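You operate a simulated robot arm through the tools that you are given. There is no shell and no other tool.

You are at the controls of a simulated robot arm. One attempt, no reset.

## Task
Blot the grey swatch dry, weigh it and lay it in the tray for its weight.
Fine: Blot with the yellow pad and put it back. Zero the empty balance before you weigh. What is to be rubbed or washed off counts as gone when no trace of it is left.

Only the result counts: the job must be done as asked and must still hold three seconds after the hand-in. Knocking over, shifting, dropping, spilling or breaking anything else fails it.

## Robot
A 6-joint arm with a three-finger gripper, fixed in place. Base frame: the origin is at the foot of the arm, x ahead of it, y to its left, z up. Lengths are in mm, angles in degrees, forces in N, time in s.
Its first joint turns from -166.0 to 166.0 degrees. Payload 4.89 kg.
The TCP is the grasp point between the finger pads, 30 mm short of the fingertips. In the tool frame z runs along the fingers and y along their closing line. The gripper opens to 164 mm. The gripper's body begins 125 mm behind the TCP.
Orientation is told as [roll, pitch, yaw] about the base's x, y, z axes, in that order, counted from this pose: with the fingers straight down and closing along the base's y, the tool's x points along the base's -x, its y along +y and its z along -z.

## Interface
- The arm moves only by the tool step_arm. Its argument "motion" is a list of rows, each a list of 7 numbers: the shift along the tool's x, y, z in cm, then the turn, a rotation vector about the tool's x, y, z in degrees, then the finger opening in cm, from 0 to 16.4. In form: [[x, y, z, ax, ay, az, claw], ...]. A call has 1 to 20 rows; each row shifts and turns the commanded pose from where the row before left it, along the tool's axes as they then stand. Each row takes 0.2 s and may step no farther than 50 mm and 8.6 degrees from the row before; otherwise, or with a gripper value out of range, the whole call is refused. A pose out of reach is approached as far as the arm can. The call stops where the force on the tool passes 90 N (or 10 N more than at its start, if that is more) or the arm is blocked; 0.2 s more then pass. Each finger travels about 108 mm/s and halts on what it meets, pressing with about 39 N; the grip force reading is that of the motor and also rises with nothing between the fingers. The clock runs only during rows and for 0.2 s after the last one: add rows that do not move to give the fingers time. The reply holds the time, the measured pose of the TCP, the force on the tool along the base axes, the opening and the grip force, in the units named above and with some noise, with the torque about the TCP (base axes, N m) and any sound that the robot's microphone picked up, and new pictures: "views" is both (left out), scene, wrist or none.
- Cameras (640 x 400 px; columns grow to the right, rows downward): "scene" is fixed at [49.7, 651.3, 1505.6]; the picture's right is [-0.24, -0.97, 0.00], its down [-0.46, 0.11, -0.88] and it looks along [0.86, -0.21, -0.47] (base axes); focal length 310 px, centre (320, 200). "wrist" rides on the gripper at [76, -2, -152] in the tool frame; the picture's right is [0.02, 1.00, 0.00], its down [-0.88, 0.02, -0.47] and it looks along [-0.47, 0.01, 0.88] (tool axes); focal length 247 px, centre (320, 200). There is no depth. A picture from a camera that has moved, and an enlarged one, comes with that camera's place and axes in the base frame and with its lens.
- slide_trunk(by): slides the trunk up (or, below 0, down) by that many mm; the arm rides with it, the base frame stays. It gives what a move gives, with no picture.
- close_up(camera, box): a new picture of the part [left, top, right, bottom] of that camera's present view, enlarged. The clock stands still meanwhile.
- sign_off(): hands the job in; it is judged then, once.

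Places have to be worked out from the pictures, the camera data and where the tool is seen. Open the gripper and draw the arm clear of the work before you hand the job in, unless the task says otherwise.

The tools are called by a JSON object that holds its "api" and its "payload". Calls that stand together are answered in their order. step_arm: Moves the arm, as the interface text tells. Its arguments: {"type":"object","properties":{"motion":{"type":"array","items":{"type":"array","items":{"type":"number"}}},"views":{"type":"string","enum":["both","scene","wrist","none"]}},"required":["motion"]} The other tools are called the same way: slide_trunk (by) slides the trunk up or down; close_up (camera, box) takes an enlarged picture of a part of a camera's view; sign_off () hands the job in.

At the start:

```text
time_s: 0.0
tcp_pos: [481.9, 407.0, 1261.6]
orientation: [0.0, 0.0, 0.0]
ft_force: [0.1, 0.0, 0.7]
moment: [-0.01, 0.0, 0.03]
opening: 164.1
grasp_force: 0.0
trunk travel left (down, up): [-175.0, 215.0]
```

scene: 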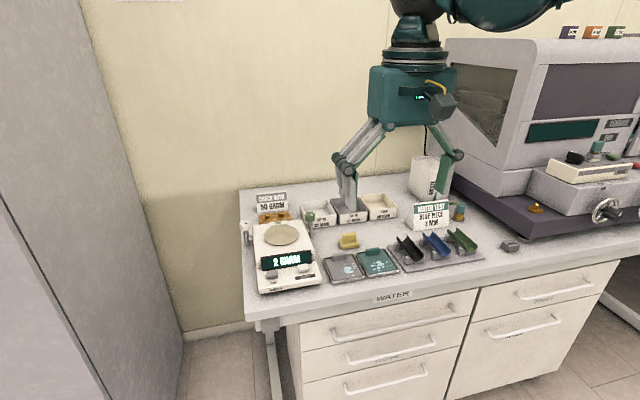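
wrist: 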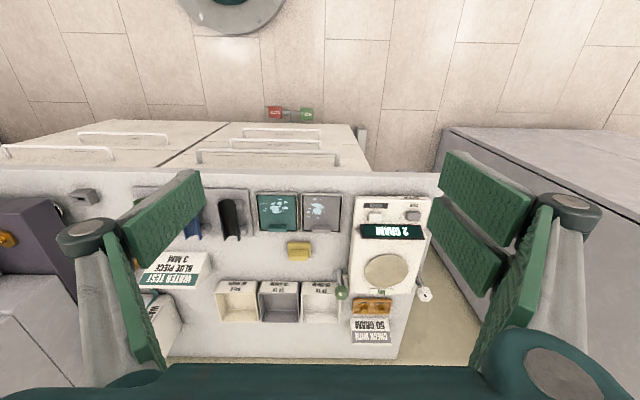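

I see a bench with a balance, two swatches on holders, a yellow pad, and three trays. I take close-ups to read everything.

{"api": "close_up", "payload": {"camera": "scene", "box": [240, 180, 400, 300]}}

{"api": "close_up", "payload": {"camera": "wrist", "box": [200, 180, 440, 350]}}

{"api": "close_up", "payload": {"camera": "scene", "box": [380, 150, 540, 280]}}

```text
3.33 times, centred on (320, 240) of scene
camera zoom: at [49.7, 651.3, 1505.6], right [-0.24, -0.97, 0.0], down [-0.46, 0.11, -0.88], along [0.86, -0.21, -0.47], focal length 1033 px, centre (320, 67)
```

zoom: 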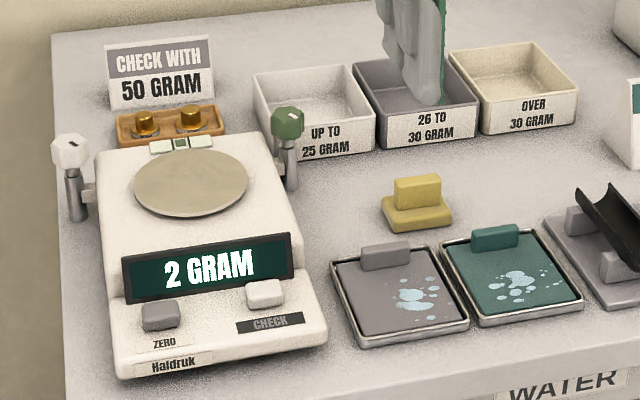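

```text
2.35 times, centred on (320, 265) of wrist
camera zoom: at [405.2, 404.6, 1412.7], right [-0.02, 1.0, 0.0], down [0.88, 0.02, 0.47], along [0.47, 0.01, -0.88], focal length 581 px, centre (320, 47)
```

zoom: 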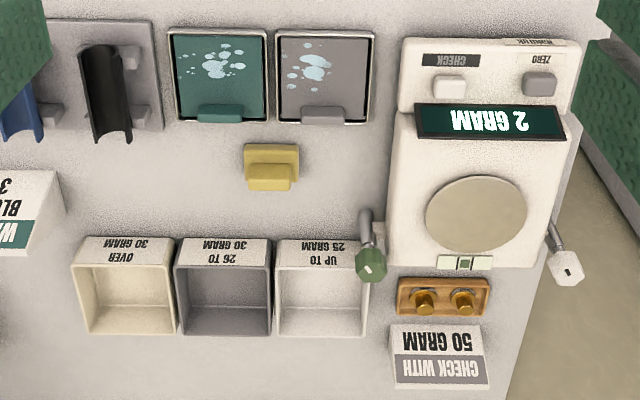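

```text
3.08 times, centred on (460, 215) of scene
camera zoom: at [49.7, 651.3, 1505.6], right [-0.24, -0.97, 0.0], down [-0.46, 0.11, -0.88], along [0.86, -0.21, -0.47], focal length 954 px, centre (-111, 154)
```

zoom: 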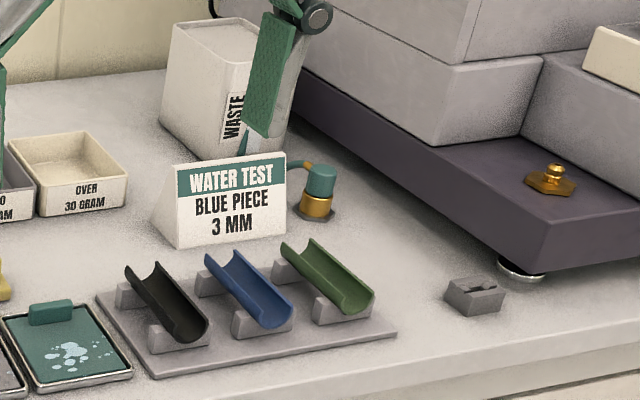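

The grey and green swatches lie wet in shallow holders, and the balance shows 2 GRAM while empty. It also has two levelling knobs and a bubble level, so I move the wrist camera closer over the balance.

{"api": "step_arm", "payload": {"motion": [[-2.8, 2.88, 1.87, 0, 0, 0, 16.4], [-2.8, 2.88, 1.87, 0, 0, 0, 16.4], [-2.8, 2.88, 1.87, 0, 0, 0, 16.4], [-2.8, 2.88, 1.87, 0, 0, 0, 16.4], [-2.8, 2.88, 1.87, 0, 0, 0, 16.4], [-2.8, 2.88, 1.87, 0, 0, 0, 16.4], [0, 0, 0, 0, 0, 0, 16.4]]}}

```text
time_s: 1.6
tcp_pos: [651.5, 579.7, 1148.3]
orientation: [0.0, -0.1, 0.0]
ft_force: [1.1, 0.4, -1.4]
moment: [-0.08, 0.11, 0.01]
opening: 164.2
grasp_force: 0.0
trunk travel left (down, up): [-175.0, 215.0]
camera wrist: at [574.8, 579.0, 1298.9], right [-0.02, 1.0, 0.0], down [0.88, 0.02, 0.47], along [0.47, 0.01, -0.88], focal length 247 px, centre (320, 200)
```

scene: 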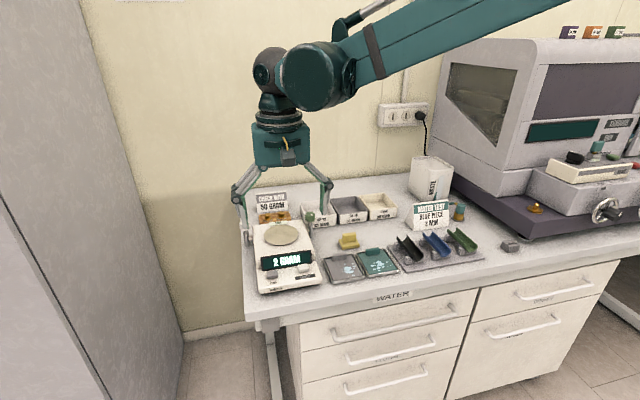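
wrist: 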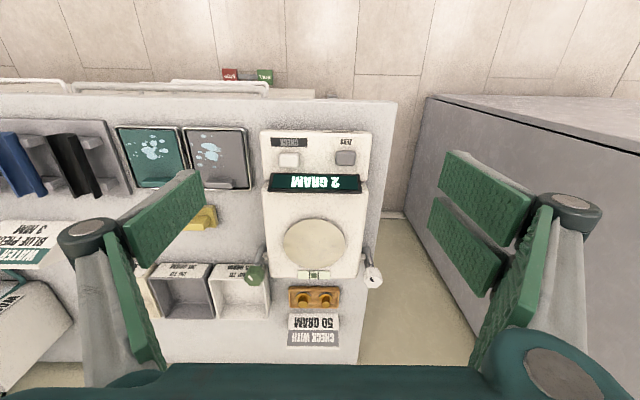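

The arm is over the balance area. I enlarge the balance level, pan and buttons, and the swatches.

{"api": "close_up", "payload": {"camera": "wrist", "box": [250, 120, 390, 210]}}

{"api": "close_up", "payload": {"camera": "wrist", "box": [240, 210, 400, 350]}}

{"api": "close_up", "payload": {"camera": "wrist", "box": [110, 110, 260, 240]}}

{"api": "close_up", "payload": {"camera": "wrist", "box": [290, 260, 340, 290]}}

```text
4.44 times, centred on (320, 165) of wrist
camera zoom: at [574.8, 579.0, 1298.9], right [-0.02, 1.0, 0.0], down [0.88, 0.02, 0.47], along [0.47, 0.01, -0.88], focal length 1098 px, centre (320, 356)
```

zoom: 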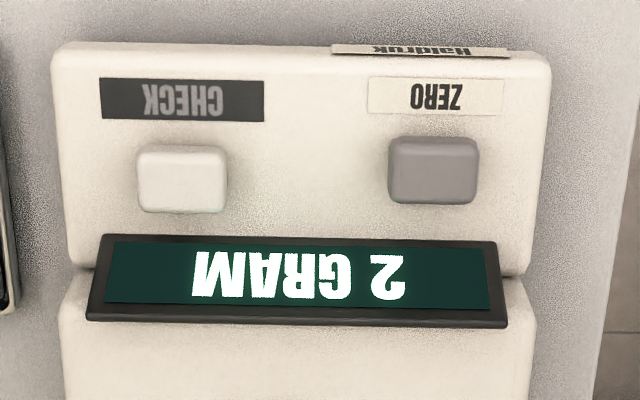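

```text
2.86 times, centred on (320, 280) of wrist
camera zoom: at [574.8, 579.0, 1298.9], right [-0.02, 1.0, 0.0], down [0.88, 0.02, 0.47], along [0.47, 0.01, -0.88], focal length 706 px, centre (320, -29)
```

zoom: 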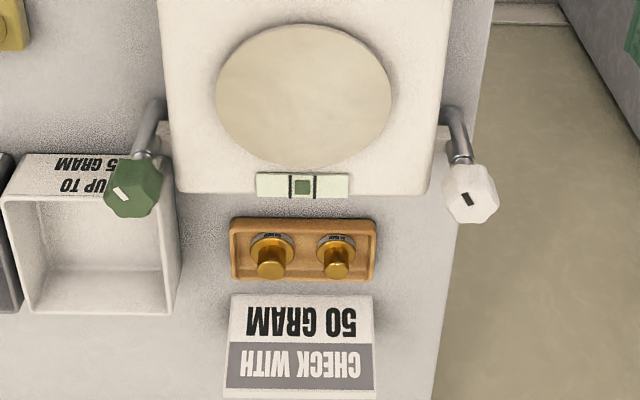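

```text
3.08 times, centred on (185, 175) of wrist
camera zoom: at [574.8, 579.0, 1298.9], right [-0.02, 1.0, 0.0], down [0.88, 0.02, 0.47], along [0.47, 0.01, -0.88], focal length 760 px, centre (735, 277)
```

zoom: 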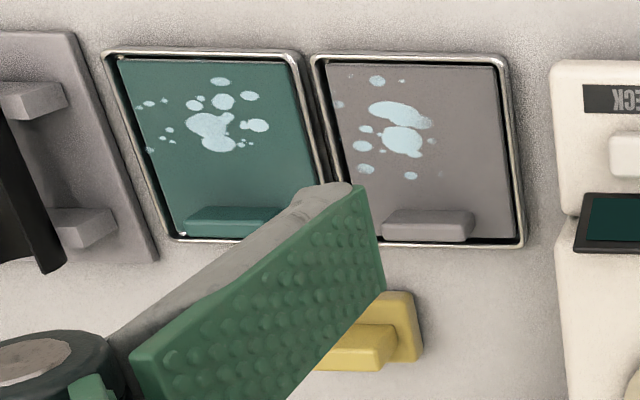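

```text
12.80 times, centred on (315, 275) of wrist
camera zoom: at [574.8, 579.0, 1298.9], right [-0.02, 1.0, 0.0], down [0.88, 0.02, 0.47], along [0.47, 0.01, -0.88], focal length 3161 px, centre (384, -760)
```

zoom: 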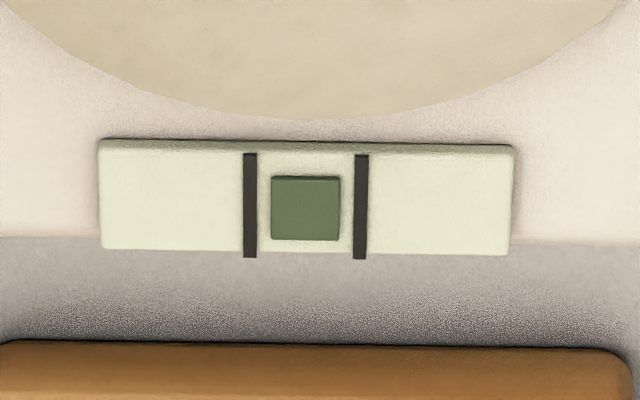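

The bubble is centred, so the balance is level. Triangulation puts the ZERO button near (700, 625, ~940). I close the fingers and move above it, still well clear.

{"api": "step_arm", "payload": {"motion": [[0, 0, 0, 0, 0, 0, 0], [0, 0, 0, 0, 0, 0, 0], [0, 0, 0, 0, 0, 0, 0], [-1.2, 1.1, 2.5, 0, 0, 0, 0], [-1.2, 1.1, 2.5, 0, 0, 0, 0], [-1.2, 1.1, 2.5, 0, 0, 0, 0], [-1.2, 1.1, 2.5, 0, 0, 0, 0], [0, 0, 0, 0, 0, 0, 0]]}}

```text
time_s: 3.4
tcp_pos: [697.9, 622.4, 1048.2]
orientation: [0.0, 0.1, -0.1]
ft_force: [0.6, 0.8, -0.2]
moment: [-0.04, 0.05, 0.01]
opening: 0.1
grasp_force: 39.0
trunk travel left (down, up): [-175.0, 215.0]
camera wrist: at [621.7, 620.8, 1200.0], right [-0.02, 1.0, 0.0], down [0.88, 0.02, 0.47], along [0.47, 0.01, -0.88], focal length 247 px, centre (320, 200)
```

scene: 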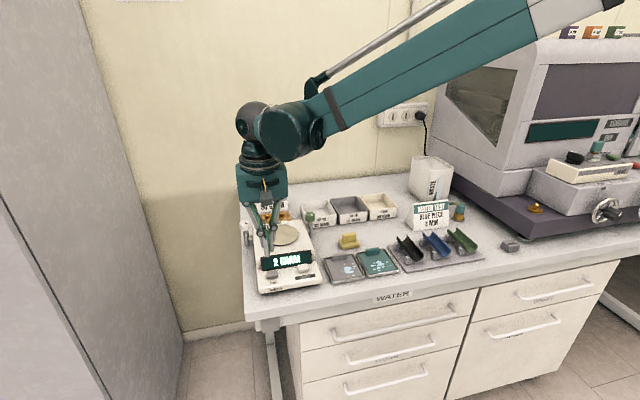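
wrist: 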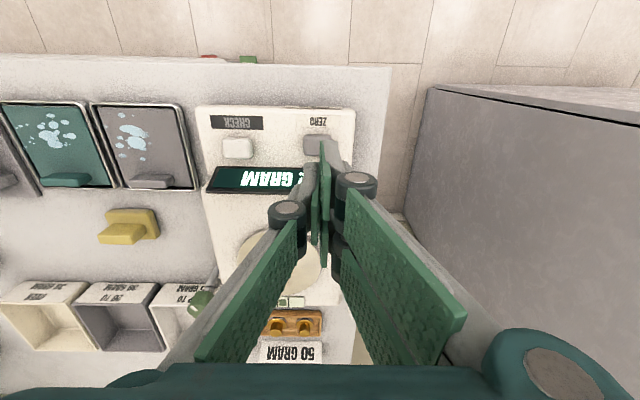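

The closed fingers hang over the button's area. I enlarge the view to locate the button relative to the tips.

{"api": "close_up", "payload": {"camera": "wrist", "box": [200, 100, 380, 210]}}

{"api": "close_up", "payload": {"camera": "scene", "box": [235, 170, 335, 300]}}

```text
3.56 times, centred on (290, 155) of wrist
camera zoom: at [621.7, 620.8, 1200.0], right [-0.02, 1.0, 0.0], down [0.88, 0.02, 0.47], along [0.47, 0.01, -0.88], focal length 878 px, centre (427, 360)
```

zoom: 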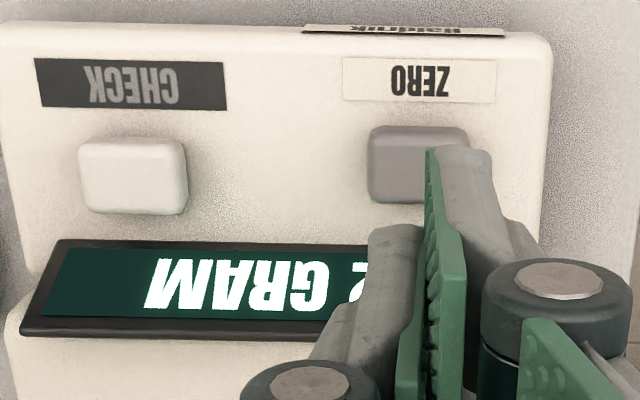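

```text
3.08 times, centred on (285, 235) of scene
camera zoom: at [49.7, 651.3, 1505.6], right [-0.24, -0.97, 0.0], down [-0.46, 0.11, -0.88], along [0.86, -0.21, -0.47], focal length 954 px, centre (428, 92)
```

zoom: 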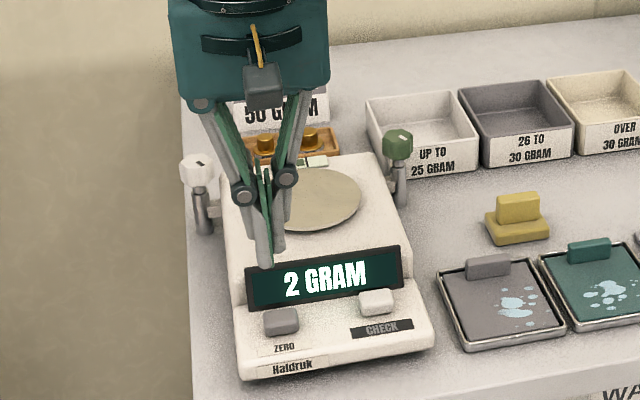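

The tip of the right finger looks offset from the left one; I enlarge the gripper itself to understand the finger shape before touching anything.

{"api": "close_up", "payload": {"camera": "wrist", "box": [230, 130, 480, 330]}}

{"api": "close_up", "payload": {"camera": "scene", "box": [225, 160, 305, 270]}}

```text
2.00 times, centred on (355, 230) of wrist
camera zoom: at [621.7, 620.8, 1200.0], right [-0.02, 1.0, 0.0], down [0.88, 0.02, 0.47], along [0.47, 0.01, -0.88], focal length 494 px, centre (250, 140)
```

zoom: 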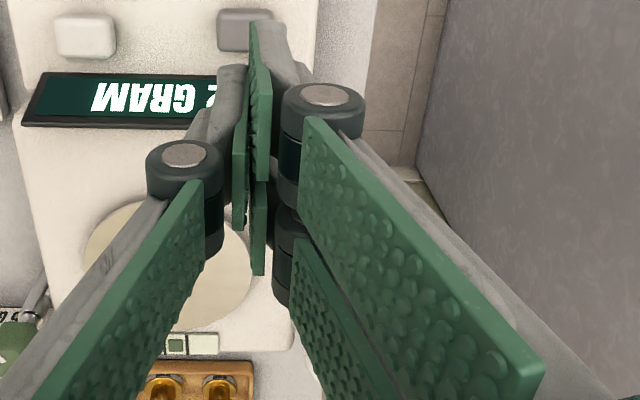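

```text
3.64 times, centred on (265, 215) of scene
camera zoom: at [49.7, 651.3, 1505.6], right [-0.24, -0.97, 0.0], down [-0.46, 0.11, -0.88], along [0.86, -0.21, -0.47], focal length 1127 px, centre (520, 146)
```

zoom: 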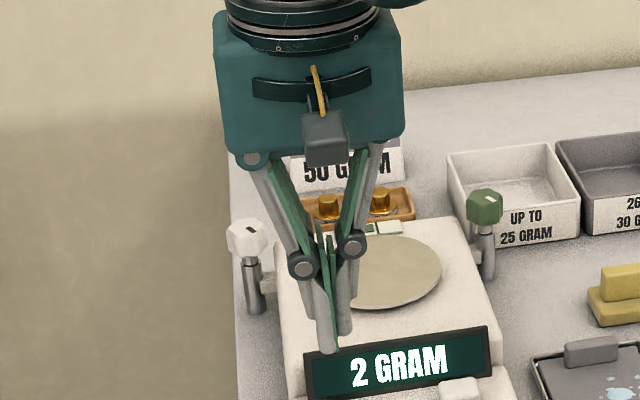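

The hand has two offset fingers on +y and a single one on −y. I'll use the single −y finger, opened about 60 mm, to press ZERO (at roughly (687, 619)) without touching the display.

{"api": "step_arm", "payload": {"motion": [[0.55, 1.6, 0, 0, 0, 0, 6], [0.55, 1.6, 0, 0, 0, 0, 6], [0, 0, 2, 0, 0, 0, 6], [0, 0, 2, 0, 0, 0, 6], [0, 0, 0, 0, 0, 0, 6]]}}

{"api": "close_up", "payload": {"camera": "wrist", "box": [160, 90, 420, 250]}}

{"api": "close_up", "payload": {"camera": "scene", "box": [235, 200, 335, 300]}}

```text
time_s: 4.6
tcp_pos: [689.5, 654.7, 1008.3]
orientation: [0.0, 0.0, -0.1]
ft_force: [-0.6, 0.5, 0.4]
moment: [-0.02, 0.0, 0.02]
opening: 60.0
grasp_force: 0.1
trunk travel left (down, up): [-175.0, 215.0]
camera wrist: at [612.3, 653.2, 1159.5], right [-0.02, 1.0, 0.0], down [0.88, 0.02, 0.47], along [0.47, 0.01, -0.88], focal length 247 px, centre (320, 200)
```

scene: 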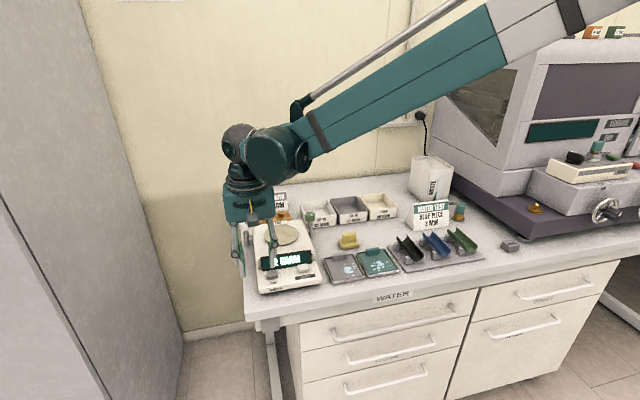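
wrist: 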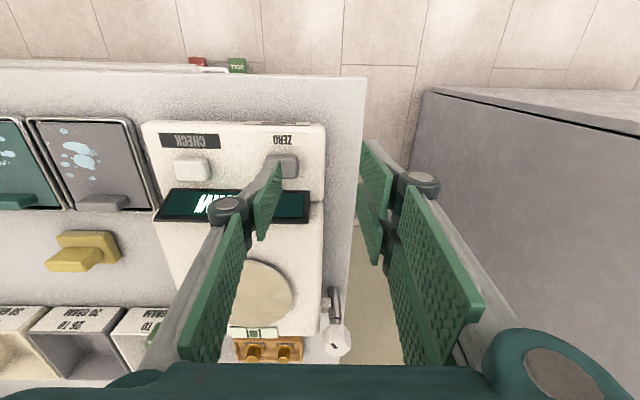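

```text
2.46 times, centred on (290, 170) of wrist
camera zoom: at [612.3, 653.2, 1159.5], right [-0.02, 1.0, 0.0], down [0.88, 0.02, 0.47], along [0.47, 0.01, -0.88], focal length 608 px, centre (394, 274)
```

zoom: 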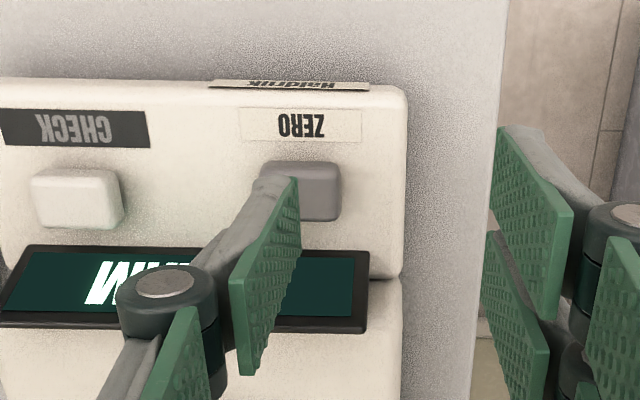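

```text
4.00 times, centred on (285, 250) of scene
camera zoom: at [49.7, 651.3, 1505.6], right [-0.24, -0.97, 0.0], down [-0.46, 0.11, -0.88], along [0.86, -0.21, -0.47], focal length 1240 px, centre (460, 0)
```

zoom: 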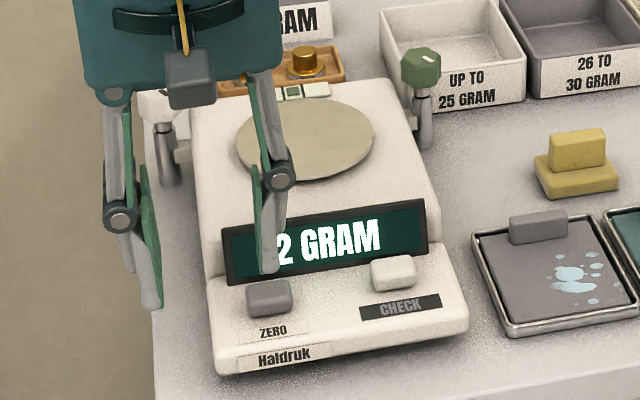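

The −y fingertip stands directly over the ZERO button, about 20–25 mm above it. I descend in steps, watching the force.

{"api": "step_arm", "payload": {"motion": [[0, 0, 1, 0, 0, 0, 6], [0, 0, 0.5, 0, 0, 0, 6], [0, 0, 0.3, 0, 0, 0, 6], [0, 0, 0, 0, 0, 0, 6]], "views": "none"}}

{"api": "close_up", "payload": {"camera": "scene", "box": [245, 220, 325, 300]}}

```text
time_s: 5.6
tcp_pos: [688.2, 655.8, 991.1]
orientation: [0.1, 0.1, 0.1]
ft_force: [0.0, 0.0, -0.4]
moment: [0.01, 0.02, 0.01]
opening: 60.2
grasp_force: 0.1
trunk travel left (down, up): [-175.0, 215.0]
```

```text
5.00 times, centred on (285, 260) of scene
camera zoom: at [49.7, 651.3, 1505.6], right [-0.24, -0.97, 0.0], down [-0.46, 0.11, -0.88], along [0.86, -0.21, -0.47], focal length 1549 px, centre (495, -100)
```

zoom: 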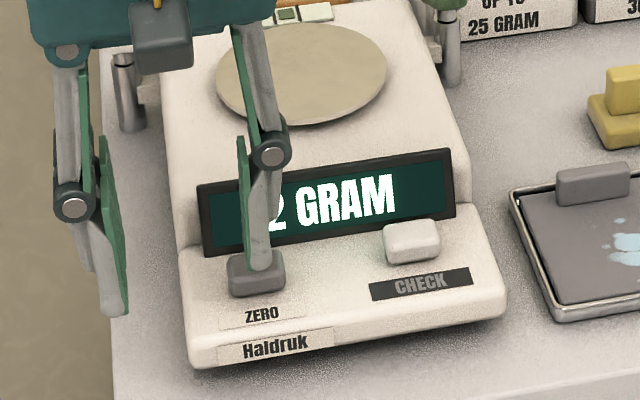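

No contact yet; the tip is just above the button. I continue down 2 mm at a time.

{"api": "step_arm", "payload": {"motion": [[0, 0, 0.2, 0, 0, 0, 6], [0, 0, 0.2, 0, 0, 0, 6], [0, 0, 0.2, 0, 0, 0, 6]], "views": "none"}}

{"api": "close_up", "payload": {"camera": "scene", "box": [245, 220, 325, 300]}}

```text
time_s: 6.4
tcp_pos: [688.4, 654.5, 986.1]
orientation: [0.0, 0.0, 0.0]
ft_force: [0.3, -0.4, 0.2]
moment: [0.03, 0.02, -0.01]
opening: 60.0
grasp_force: 0.0
trunk travel left (down, up): [-175.0, 215.0]
```

```text
5.00 times, centred on (285, 260) of scene
camera zoom: at [49.7, 651.3, 1505.6], right [-0.24, -0.97, 0.0], down [-0.46, 0.11, -0.88], along [0.86, -0.21, -0.47], focal length 1549 px, centre (495, -100)
```

zoom: 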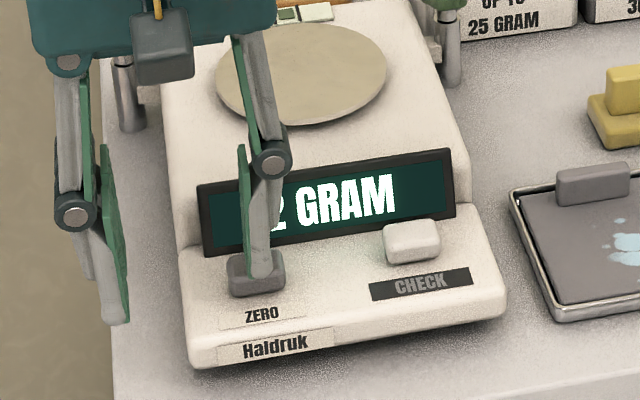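

Still no contact force with the tip at about z=956. Continuing in 2 mm steps.

{"api": "step_arm", "payload": {"motion": [[0, 0, 0.2, 0, 0, 0, 6], [0, 0, 0.2, 0, 0, 0, 6], [0, 0, 0.2, 0, 0, 0, 6]], "views": "none"}}

{"api": "close_up", "payload": {"camera": "scene", "box": [245, 220, 325, 300]}}

```text
time_s: 7.2
tcp_pos: [686.6, 654.9, 980.2]
orientation: [-0.1, 0.1, 0.0]
ft_force: [0.7, -0.1, 1.1]
moment: [0.01, 0.03, -0.02]
opening: 60.1
grasp_force: 0.1
trunk travel left (down, up): [-175.0, 215.0]
```

```text
5.00 times, centred on (285, 260) of scene
camera zoom: at [49.7, 651.3, 1505.6], right [-0.24, -0.97, 0.0], down [-0.46, 0.11, -0.88], along [0.86, -0.21, -0.47], focal length 1549 px, centre (495, -100)
```

zoom: 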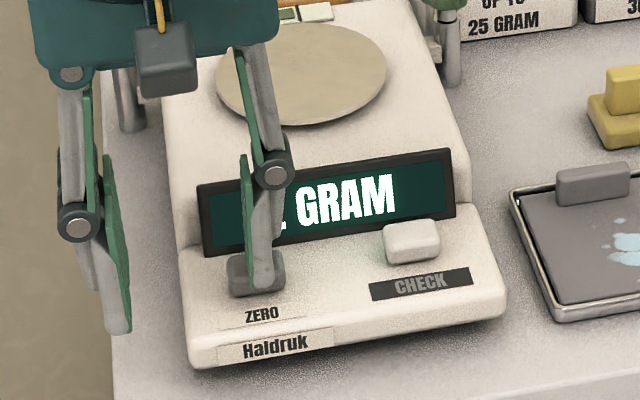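

Still no contact at tip z≈950. I check the wrist view for alignment of the tip and the button.

{"api": "close_up", "payload": {"camera": "wrist", "box": [200, 100, 360, 220]}}

```text
3.33 times, centred on (280, 160) of wrist
camera zoom: at [610.4, 652.8, 1130.4], right [-0.02, 1.0, 0.0], down [0.88, 0.02, 0.47], along [0.47, 0.01, -0.88], focal length 823 px, centre (453, 333)
```

zoom: 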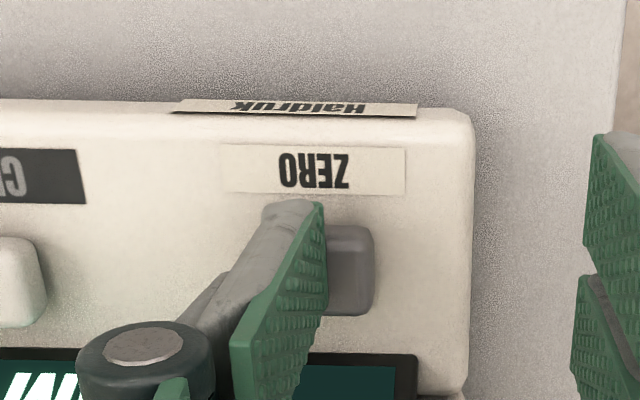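

The button spans about x 682–706, so I shift 4 mm forward and keep going down gently.

{"api": "step_arm", "payload": {"motion": [[-0.4, 0, 0, 0, 0, 0, 6], [0, 0, 0.2, 0, 0, 0, 6], [0, 0, 0.2, 0, 0, 0, 6]], "views": "none"}}

{"api": "close_up", "payload": {"camera": "scene", "box": [245, 220, 325, 300]}}

```text
time_s: 8.0
tcp_pos: [690.8, 655.6, 977.0]
orientation: [0.0, 0.1, 0.0]
ft_force: [0.3, -0.5, 2.0]
moment: [-0.1, 0.0, 0.01]
opening: 60.5
grasp_force: 0.5
trunk travel left (down, up): [-175.0, 215.0]
```

```text
5.00 times, centred on (285, 260) of scene
camera zoom: at [49.7, 651.3, 1505.6], right [-0.24, -0.97, 0.0], down [-0.46, 0.11, -0.88], along [0.86, -0.21, -0.47], focal length 1549 px, centre (495, -100)
```

zoom: 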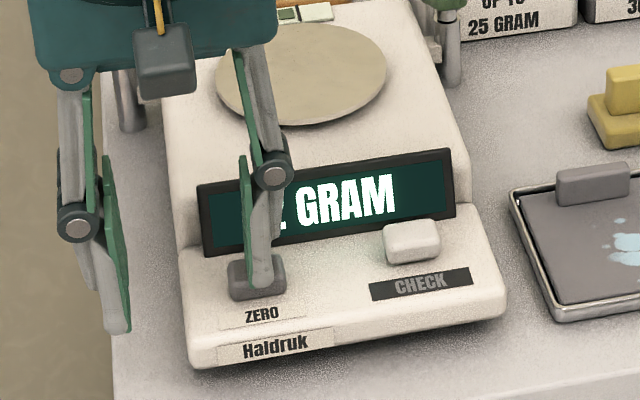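

Contact begins (2 N, button edge lowering). I press 2 mm further.

{"api": "step_arm", "payload": {"motion": [[0, 0, 0.15, 0, 0, 0, 6], [0, 0, 0.1, 0, 0, 0, 6], [0, 0, 0, 0, 0, 0, 6]], "views": "none"}}

{"api": "close_up", "payload": {"camera": "scene", "box": [245, 220, 325, 300]}}

```text
time_s: 8.8
tcp_pos: [691.0, 655.2, 974.0]
orientation: [0.0, 0.0, 0.0]
ft_force: [0.8, -0.2, 3.0]
moment: [-0.13, -0.07, 0.03]
opening: 60.3
grasp_force: 0.7
trunk travel left (down, up): [-175.0, 215.0]
heard: click
```

```text
5.00 times, centred on (285, 260) of scene
camera zoom: at [49.7, 651.3, 1505.6], right [-0.24, -0.97, 0.0], down [-0.46, 0.11, -0.88], along [0.86, -0.21, -0.47], focal length 1549 px, centre (495, -100)
```

zoom: 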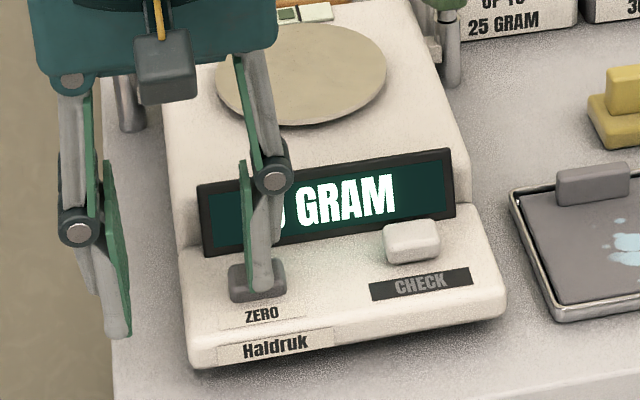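

ZERO clicked and the display appears to read 0. I rise and move over to the swatch/pad area for a look.

{"api": "step_arm", "payload": {"motion": [[0, 0, -3, 0, 0, 0, 6], [0, 0, -4, 0, 0, 0, 6], [0, 0, -4.6, 0, 0, 0, 6], [0, -4.3, 0, 0, 0, 0, 6], [0, -4.3, 0, 0, 0, 0, 6], [0, -4.3, 0, 0, 0, 0, 6], [0, -4.3, 0, 0, 0, 0, 6], [0, -4.3, 0, 0, 0, 0, 6], [0, -4.0, 0, 0, 0, 0, 6], [0, 0, 0, 0, 0, 0, 6]]}}

{"api": "close_up", "payload": {"camera": "scene", "box": [245, 200, 345, 300]}}

{"api": "close_up", "payload": {"camera": "wrist", "box": [220, 80, 420, 240]}}

```text
time_s: 11.0
tcp_pos: [689.0, 398.4, 1091.2]
orientation: [0.0, 0.0, -0.1]
ft_force: [0.0, -0.9, -0.2]
moment: [0.09, -0.07, -0.01]
opening: 59.9
grasp_force: 0.1
trunk travel left (down, up): [-175.0, 215.0]
camera wrist: at [612.5, 397.2, 1242.7], right [-0.02, 1.0, 0.0], down [0.88, 0.02, 0.47], along [0.47, 0.01, -0.88], focal length 247 px, centre (320, 200)
```

scene: 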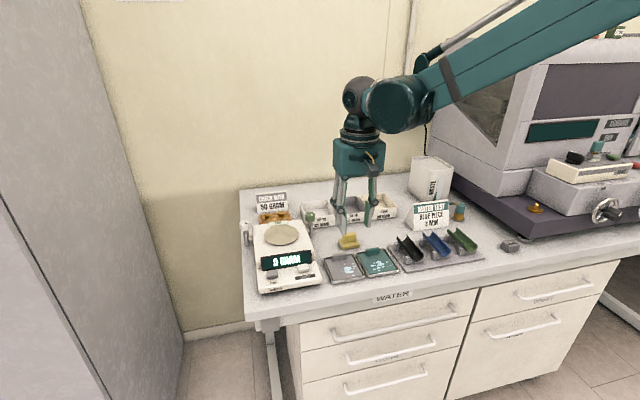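
wrist: 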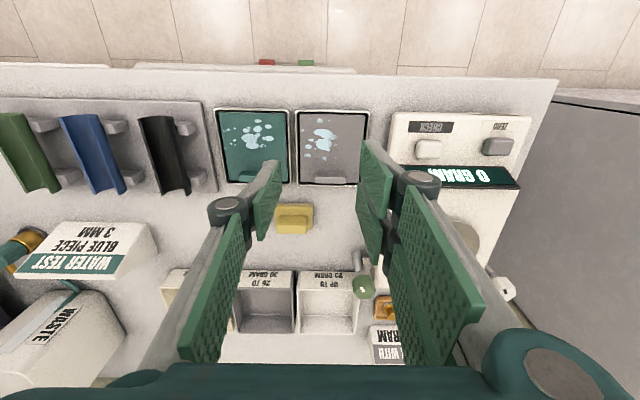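

```text
4.00 times, centred on (295, 250) of scene
camera zoom: at [49.7, 651.3, 1505.6], right [-0.24, -0.97, 0.0], down [-0.46, 0.11, -0.88], along [0.86, -0.21, -0.47], focal length 1240 px, centre (420, 0)
```

zoom: 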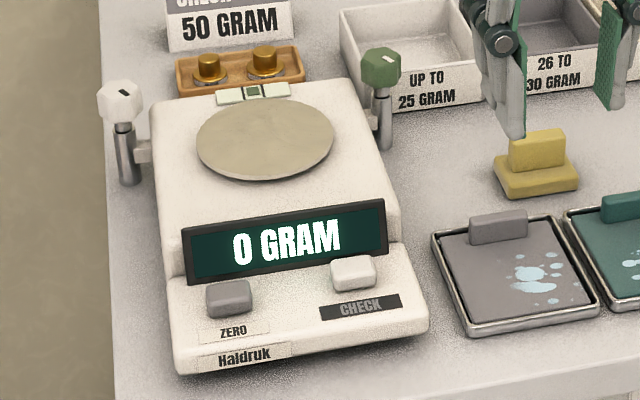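

```text
2.50 times, centred on (320, 160) of wrist
camera zoom: at [612.5, 397.2, 1242.7], right [-0.02, 1.0, 0.0], down [0.88, 0.02, 0.47], along [0.47, 0.01, -0.88], focal length 617 px, centre (320, 300)
```

zoom: 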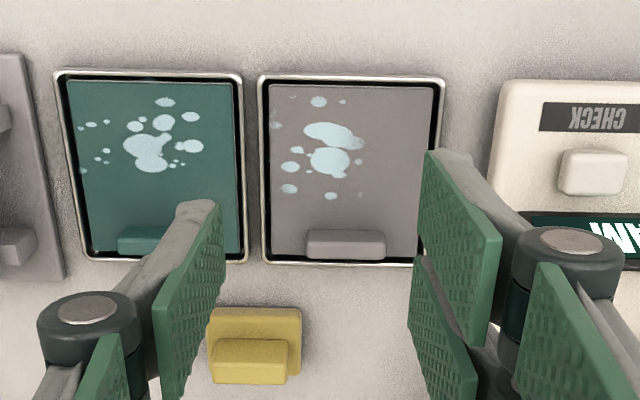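

The balance now reads 0 GRAM. I zoom in on the yellow pad and swatch handle from both cameras to measure them.

{"api": "close_up", "payload": {"camera": "wrist", "box": [265, 190, 325, 240]}}

{"api": "close_up", "payload": {"camera": "scene", "box": [320, 220, 405, 290]}}

{"api": "close_up", "payload": {"camera": "wrist", "box": [290, 100, 375, 190]}}

```text
8.00 times, centred on (295, 215) of wrist
camera zoom: at [612.5, 397.2, 1242.7], right [-0.02, 1.0, 0.0], down [0.88, 0.02, 0.47], along [0.47, 0.01, -0.88], focal length 1976 px, centre (520, 80)
```

zoom: 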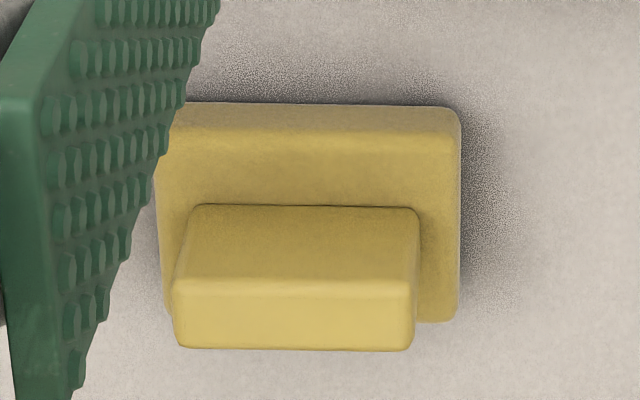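

```text
5.71 times, centred on (362, 255) of scene
camera zoom: at [49.7, 651.3, 1505.6], right [-0.24, -0.97, 0.0], down [-0.46, 0.11, -0.88], along [0.86, -0.21, -0.47], focal length 1771 px, centre (77, -114)
```

zoom: 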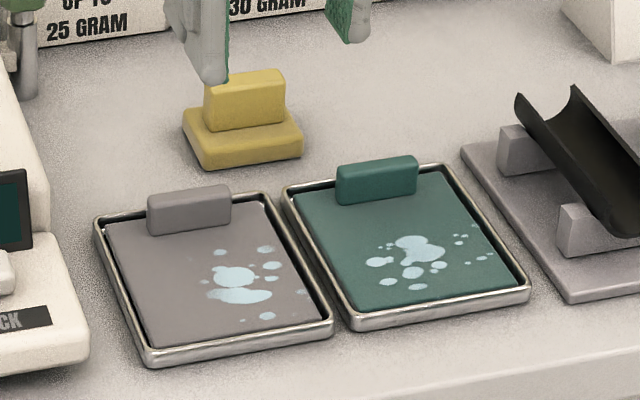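

```text
4.44 times, centred on (332, 145) of wrist
camera zoom: at [612.5, 397.2, 1242.7], right [-0.02, 1.0, 0.0], down [0.88, 0.02, 0.47], along [0.47, 0.01, -0.88], focal length 1098 px, centre (264, 444)
```

zoom: 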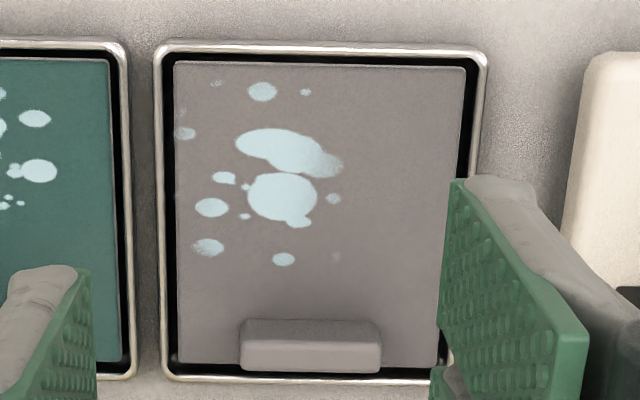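

Pad base is roughly x 794–835, y 333–390 with a ridge ~42 mm long (along y) and ~14 mm thick at about (812, 361), top z≈957; the table is z≈911. I move above it and yaw the tool by 90° so the fingers close along x across the ridge.

{"api": "step_arm", "payload": {"motion": [[-4.1, -1.25, 0, 0, 0, 0, 6], [-4.1, -1.25, 0, 0, 0, 0, 6], [-4.1, -1.2, 0, 0, 0, 0, 6], [0, 0, 0, 0, 0, -8.5, 6], [0, 0, 0, 0, 0, -8.5, 6], [0, 0, 0, 0, 0, -8.5, 6], [0, 0, 0, 0, 0, -8.5, 6], [0, 0, 0, 0, 0, -8.5, 6], [0, 0, 0, 0, 0, -8.5, 6], [0, 0, 0, 0, 0, -8.5, 6], [0, 0, 0, 0, 0, -8.5, 6], [0, 0, 0, 0, 0, -8.5, 6], [0, 0, 0, 0, 0, -8.5, 6], [0, 0, 0, 0, 0, -5, 6], [0, 0, 0, 0, 0, 0, 6], [0, 0, 0, 0, 0, 0, 6]]}}

```text
time_s: 14.4
tcp_pos: [814.5, 363.8, 1089.9]
orientation: [-0.1, 0.0, 90.0]
ft_force: [0.0, -0.5, -0.1]
moment: [0.01, 0.01, 0.01]
opening: 60.2
grasp_force: 0.0
trunk travel left (down, up): [-175.0, 215.0]
camera wrist: at [815.5, 286.5, 1240.3], right [-1.0, -0.02, 0.0], down [-0.02, 0.88, 0.47], along [-0.01, 0.47, -0.88], focal length 247 px, centre (320, 200)
```

scene: 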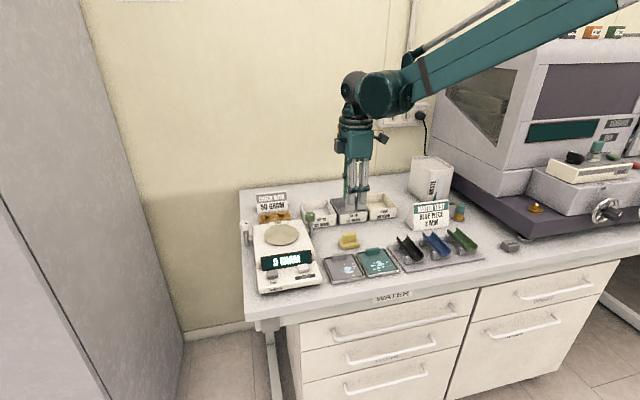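
wrist: 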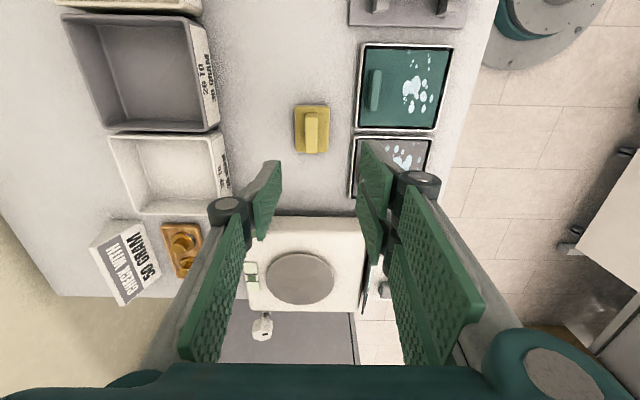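

The yaw works. I enlarge this view to fix the pad's place and also re-measure the trays.

{"api": "close_up", "payload": {"camera": "wrist", "box": [270, 80, 360, 170]}}

{"api": "close_up", "payload": {"camera": "wrist", "box": [60, 0, 260, 230]}}

```text
4.44 times, centred on (315, 125) of wrist
camera zoom: at [815.5, 286.5, 1240.3], right [-1.0, -0.02, 0.0], down [-0.02, 0.88, 0.47], along [-0.01, 0.47, -0.88], focal length 1098 px, centre (342, 533)
```

zoom: 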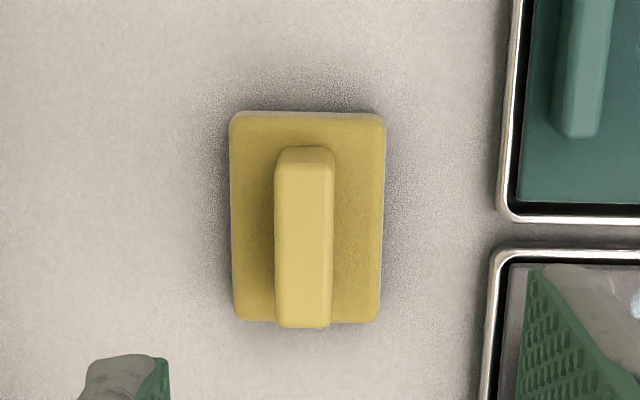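

```text
1.74 times, centred on (160, 115) of wrist
camera zoom: at [815.5, 286.5, 1240.3], right [-1.0, -0.02, 0.0], down [-0.02, 0.88, 0.47], along [-0.01, 0.47, -0.88], focal length 430 px, centre (598, 348)
```

zoom: 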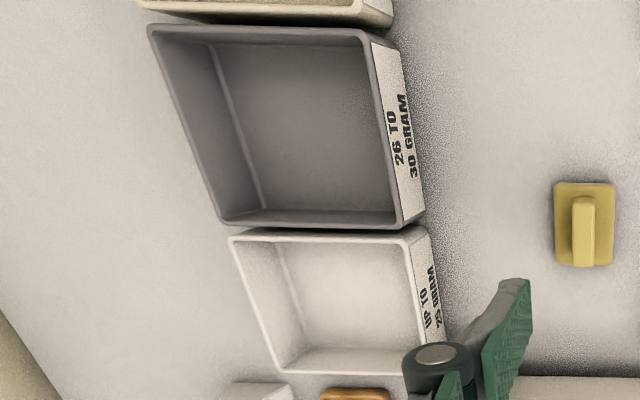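

With two good wrist views, the ridge is at about (824, 358.5), its top at z≈940 and the table at z≈899. I correct over it and go down to tip z≈965.

{"api": "step_arm", "payload": {"motion": [[0.53, -0.95, 2, 0, 0, 0, 6], [0, 0, 3.5, 0, 0, 0, 6], [0, 0, 4, 0, 0, 0, 6], [0, 0, 0, 0, 0, 0, 6]]}}

{"api": "close_up", "payload": {"camera": "wrist", "box": [220, 100, 420, 240]}}

{"api": "close_up", "payload": {"camera": "scene", "box": [310, 190, 400, 280]}}

```text
time_s: 15.4
tcp_pos: [824.9, 359.0, 993.8]
orientation: [0.0, 0.1, 90.0]
ft_force: [-0.5, 0.1, 0.3]
moment: [-0.03, 0.08, -0.01]
opening: 60.1
grasp_force: 0.0
trunk travel left (down, up): [-175.0, 215.0]
camera wrist: at [825.4, 282.9, 1144.9], right [-1.0, -0.02, 0.0], down [-0.02, 0.88, 0.47], along [-0.01, 0.47, -0.88], focal length 247 px, centre (320, 200)
```

scene: 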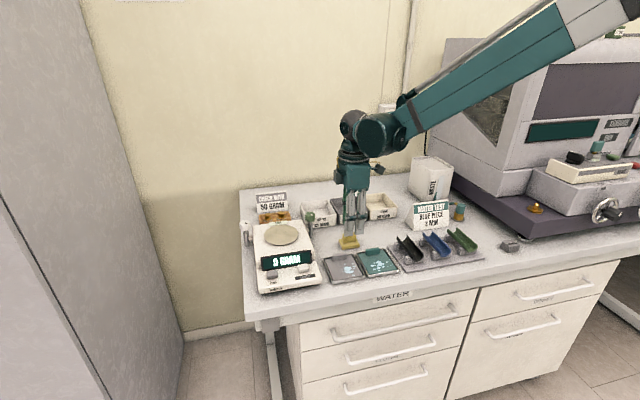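
wrist: 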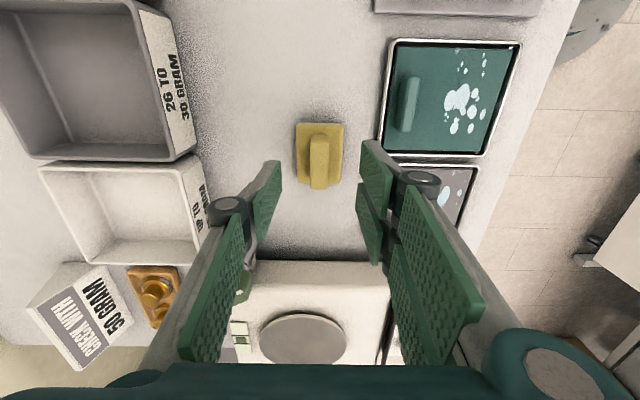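

```text
2.86 times, centred on (320, 170) of wrist
camera zoom: at [825.4, 282.9, 1144.9], right [-1.0, -0.02, 0.0], down [-0.02, 0.88, 0.47], along [-0.01, 0.47, -0.88], focal length 706 px, centre (320, 286)
```

zoom: 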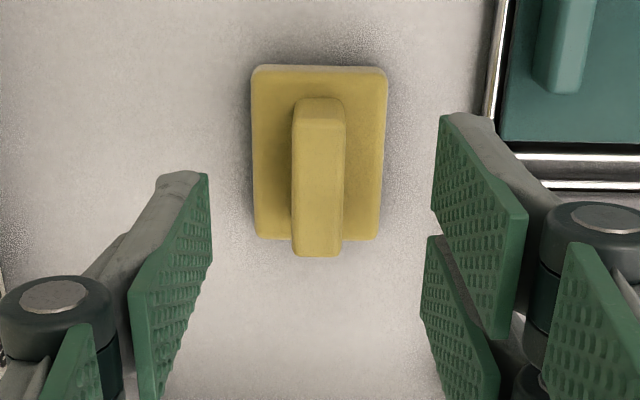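

```text
4.44 times, centred on (355, 235) of scene
camera zoom: at [49.7, 651.3, 1505.6], right [-0.24, -0.97, 0.0], down [-0.46, 0.11, -0.88], along [0.86, -0.21, -0.47], focal length 1377 px, centre (164, 44)
```

zoom: 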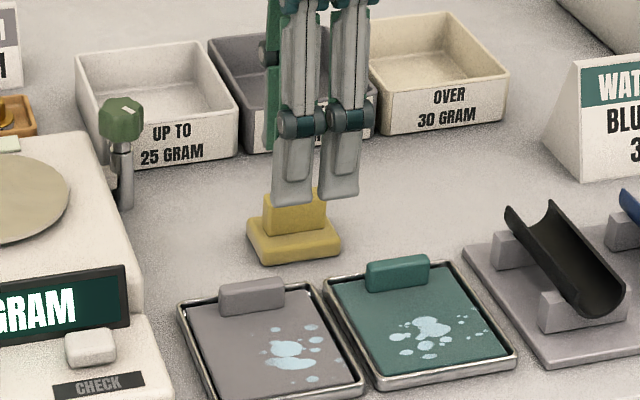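

The fingers straddle the ridge symmetrically. I lower to tip z≈919 and then close on the ridge.

{"api": "step_arm", "payload": {"motion": [[0, 0, 2, 0, 0, 0, 6], [0, 0, 1.5, 0, 0, 0, 6], [0, 0, 1.0, 0, 0, 0, 6], [0, 0, 0, 0, 0, 0, 6]]}}

{"api": "close_up", "payload": {"camera": "scene", "box": [310, 190, 400, 280]}}

{"api": "close_up", "payload": {"camera": "wrist", "box": [220, 100, 420, 240]}}

```text
time_s: 16.4
tcp_pos: [824.0, 358.2, 948.9]
orientation: [0.0, 0.1, 90.0]
ft_force: [1.0, 0.3, -0.8]
moment: [-0.03, 0.05, 0.01]
opening: 60.0
grasp_force: 0.1
trunk travel left (down, up): [-175.0, 215.0]
camera wrist: at [824.8, 281.5, 1100.1], right [-1.0, -0.02, 0.0], down [-0.02, 0.88, 0.47], along [-0.01, 0.47, -0.88], focal length 247 px, centre (320, 200)
```

scene: 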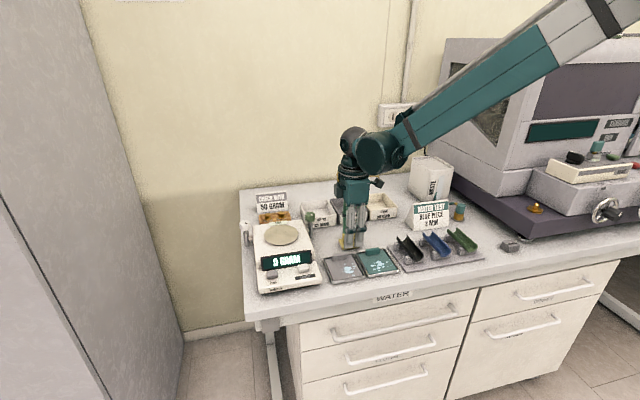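
wrist: 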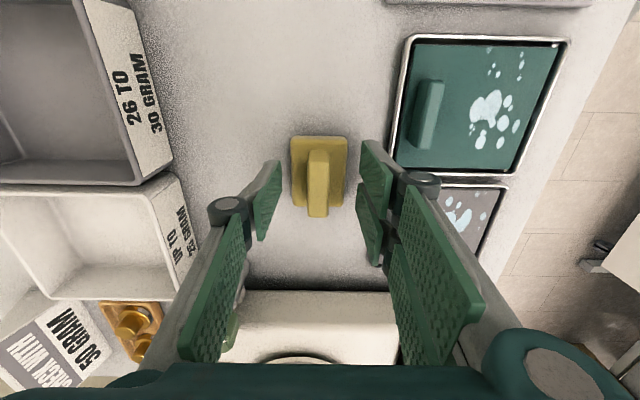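

```text
4.44 times, centred on (355, 235) of scene
camera zoom: at [49.7, 651.3, 1505.6], right [-0.24, -0.97, 0.0], down [-0.46, 0.11, -0.88], along [0.86, -0.21, -0.47], focal length 1377 px, centre (164, 44)
```

zoom: 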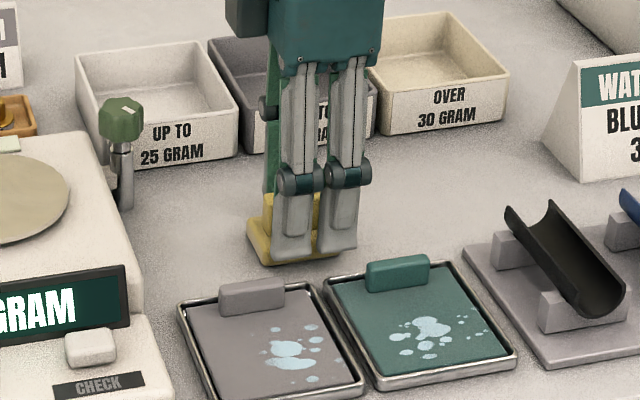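

```text
2.86 times, centred on (320, 170) of wrist
camera zoom: at [824.8, 281.5, 1100.1], right [-1.0, -0.02, 0.0], down [-0.02, 0.88, 0.47], along [-0.01, 0.47, -0.88], focal length 706 px, centre (320, 286)
```

zoom: 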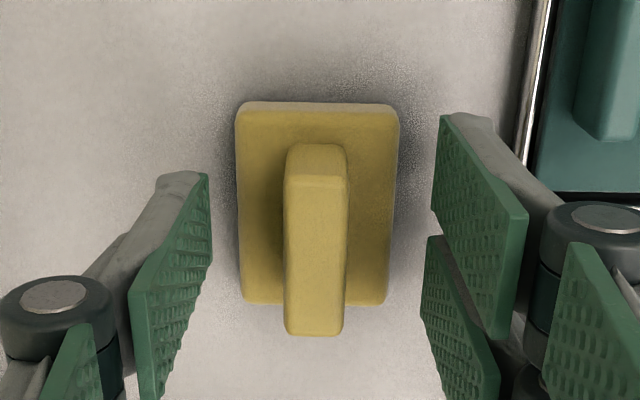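

Tips are beside the ridge and above the pad base. I close the fingers on the ridge.

{"api": "step_arm", "payload": {"motion": [[0, 0, 0, 0, 0, 0, 4], [0, 0, 0, 0, 0, 0, 2.5], [0, 0, 0, 0, 0, 0, 1.0], [0, 0, 0, 0, 0, 0, 1.0], [0, 0, 0, 0, 0, 0, 1.0]]}}

{"api": "close_up", "payload": {"camera": "wrist", "box": [220, 100, 420, 240]}}

```text
time_s: 17.6
tcp_pos: [824.3, 358.0, 949.0]
orientation: [0.1, 0.1, 89.9]
ft_force: [-0.7, -0.9, -0.5]
moment: [0.01, -0.01, -0.01]
opening: 14.9
grasp_force: 38.8
trunk travel left (down, up): [-175.0, 215.0]
camera wrist: at [824.8, 281.5, 1100.3], right [-1.0, -0.02, 0.0], down [-0.02, 0.88, 0.47], along [-0.01, 0.47, -0.88], focal length 247 px, centre (320, 200)
```

scene: 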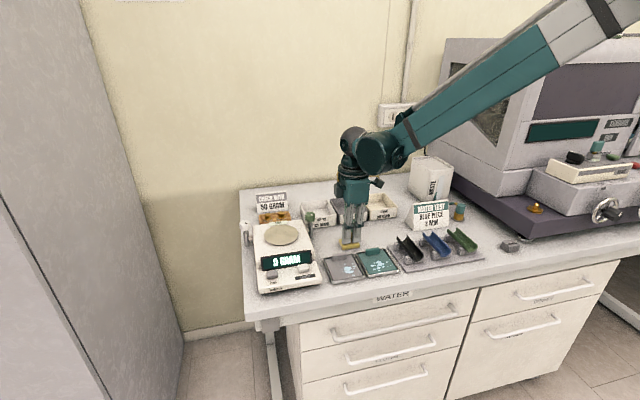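
wrist: 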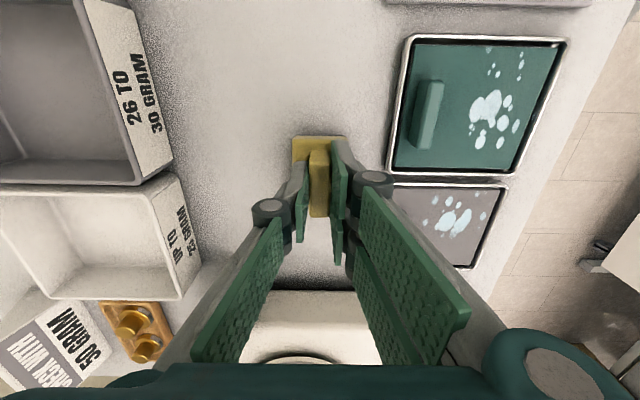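

```text
2.86 times, centred on (320, 170) of wrist
camera zoom: at [824.8, 281.5, 1100.3], right [-1.0, -0.02, 0.0], down [-0.02, 0.88, 0.47], along [-0.01, 0.47, -0.88], focal length 706 px, centre (320, 286)
```

zoom: 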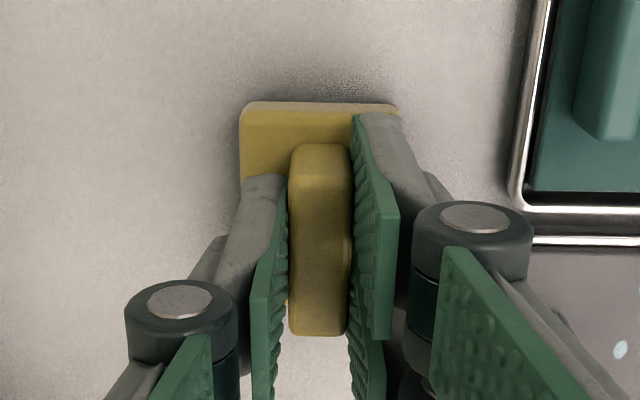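

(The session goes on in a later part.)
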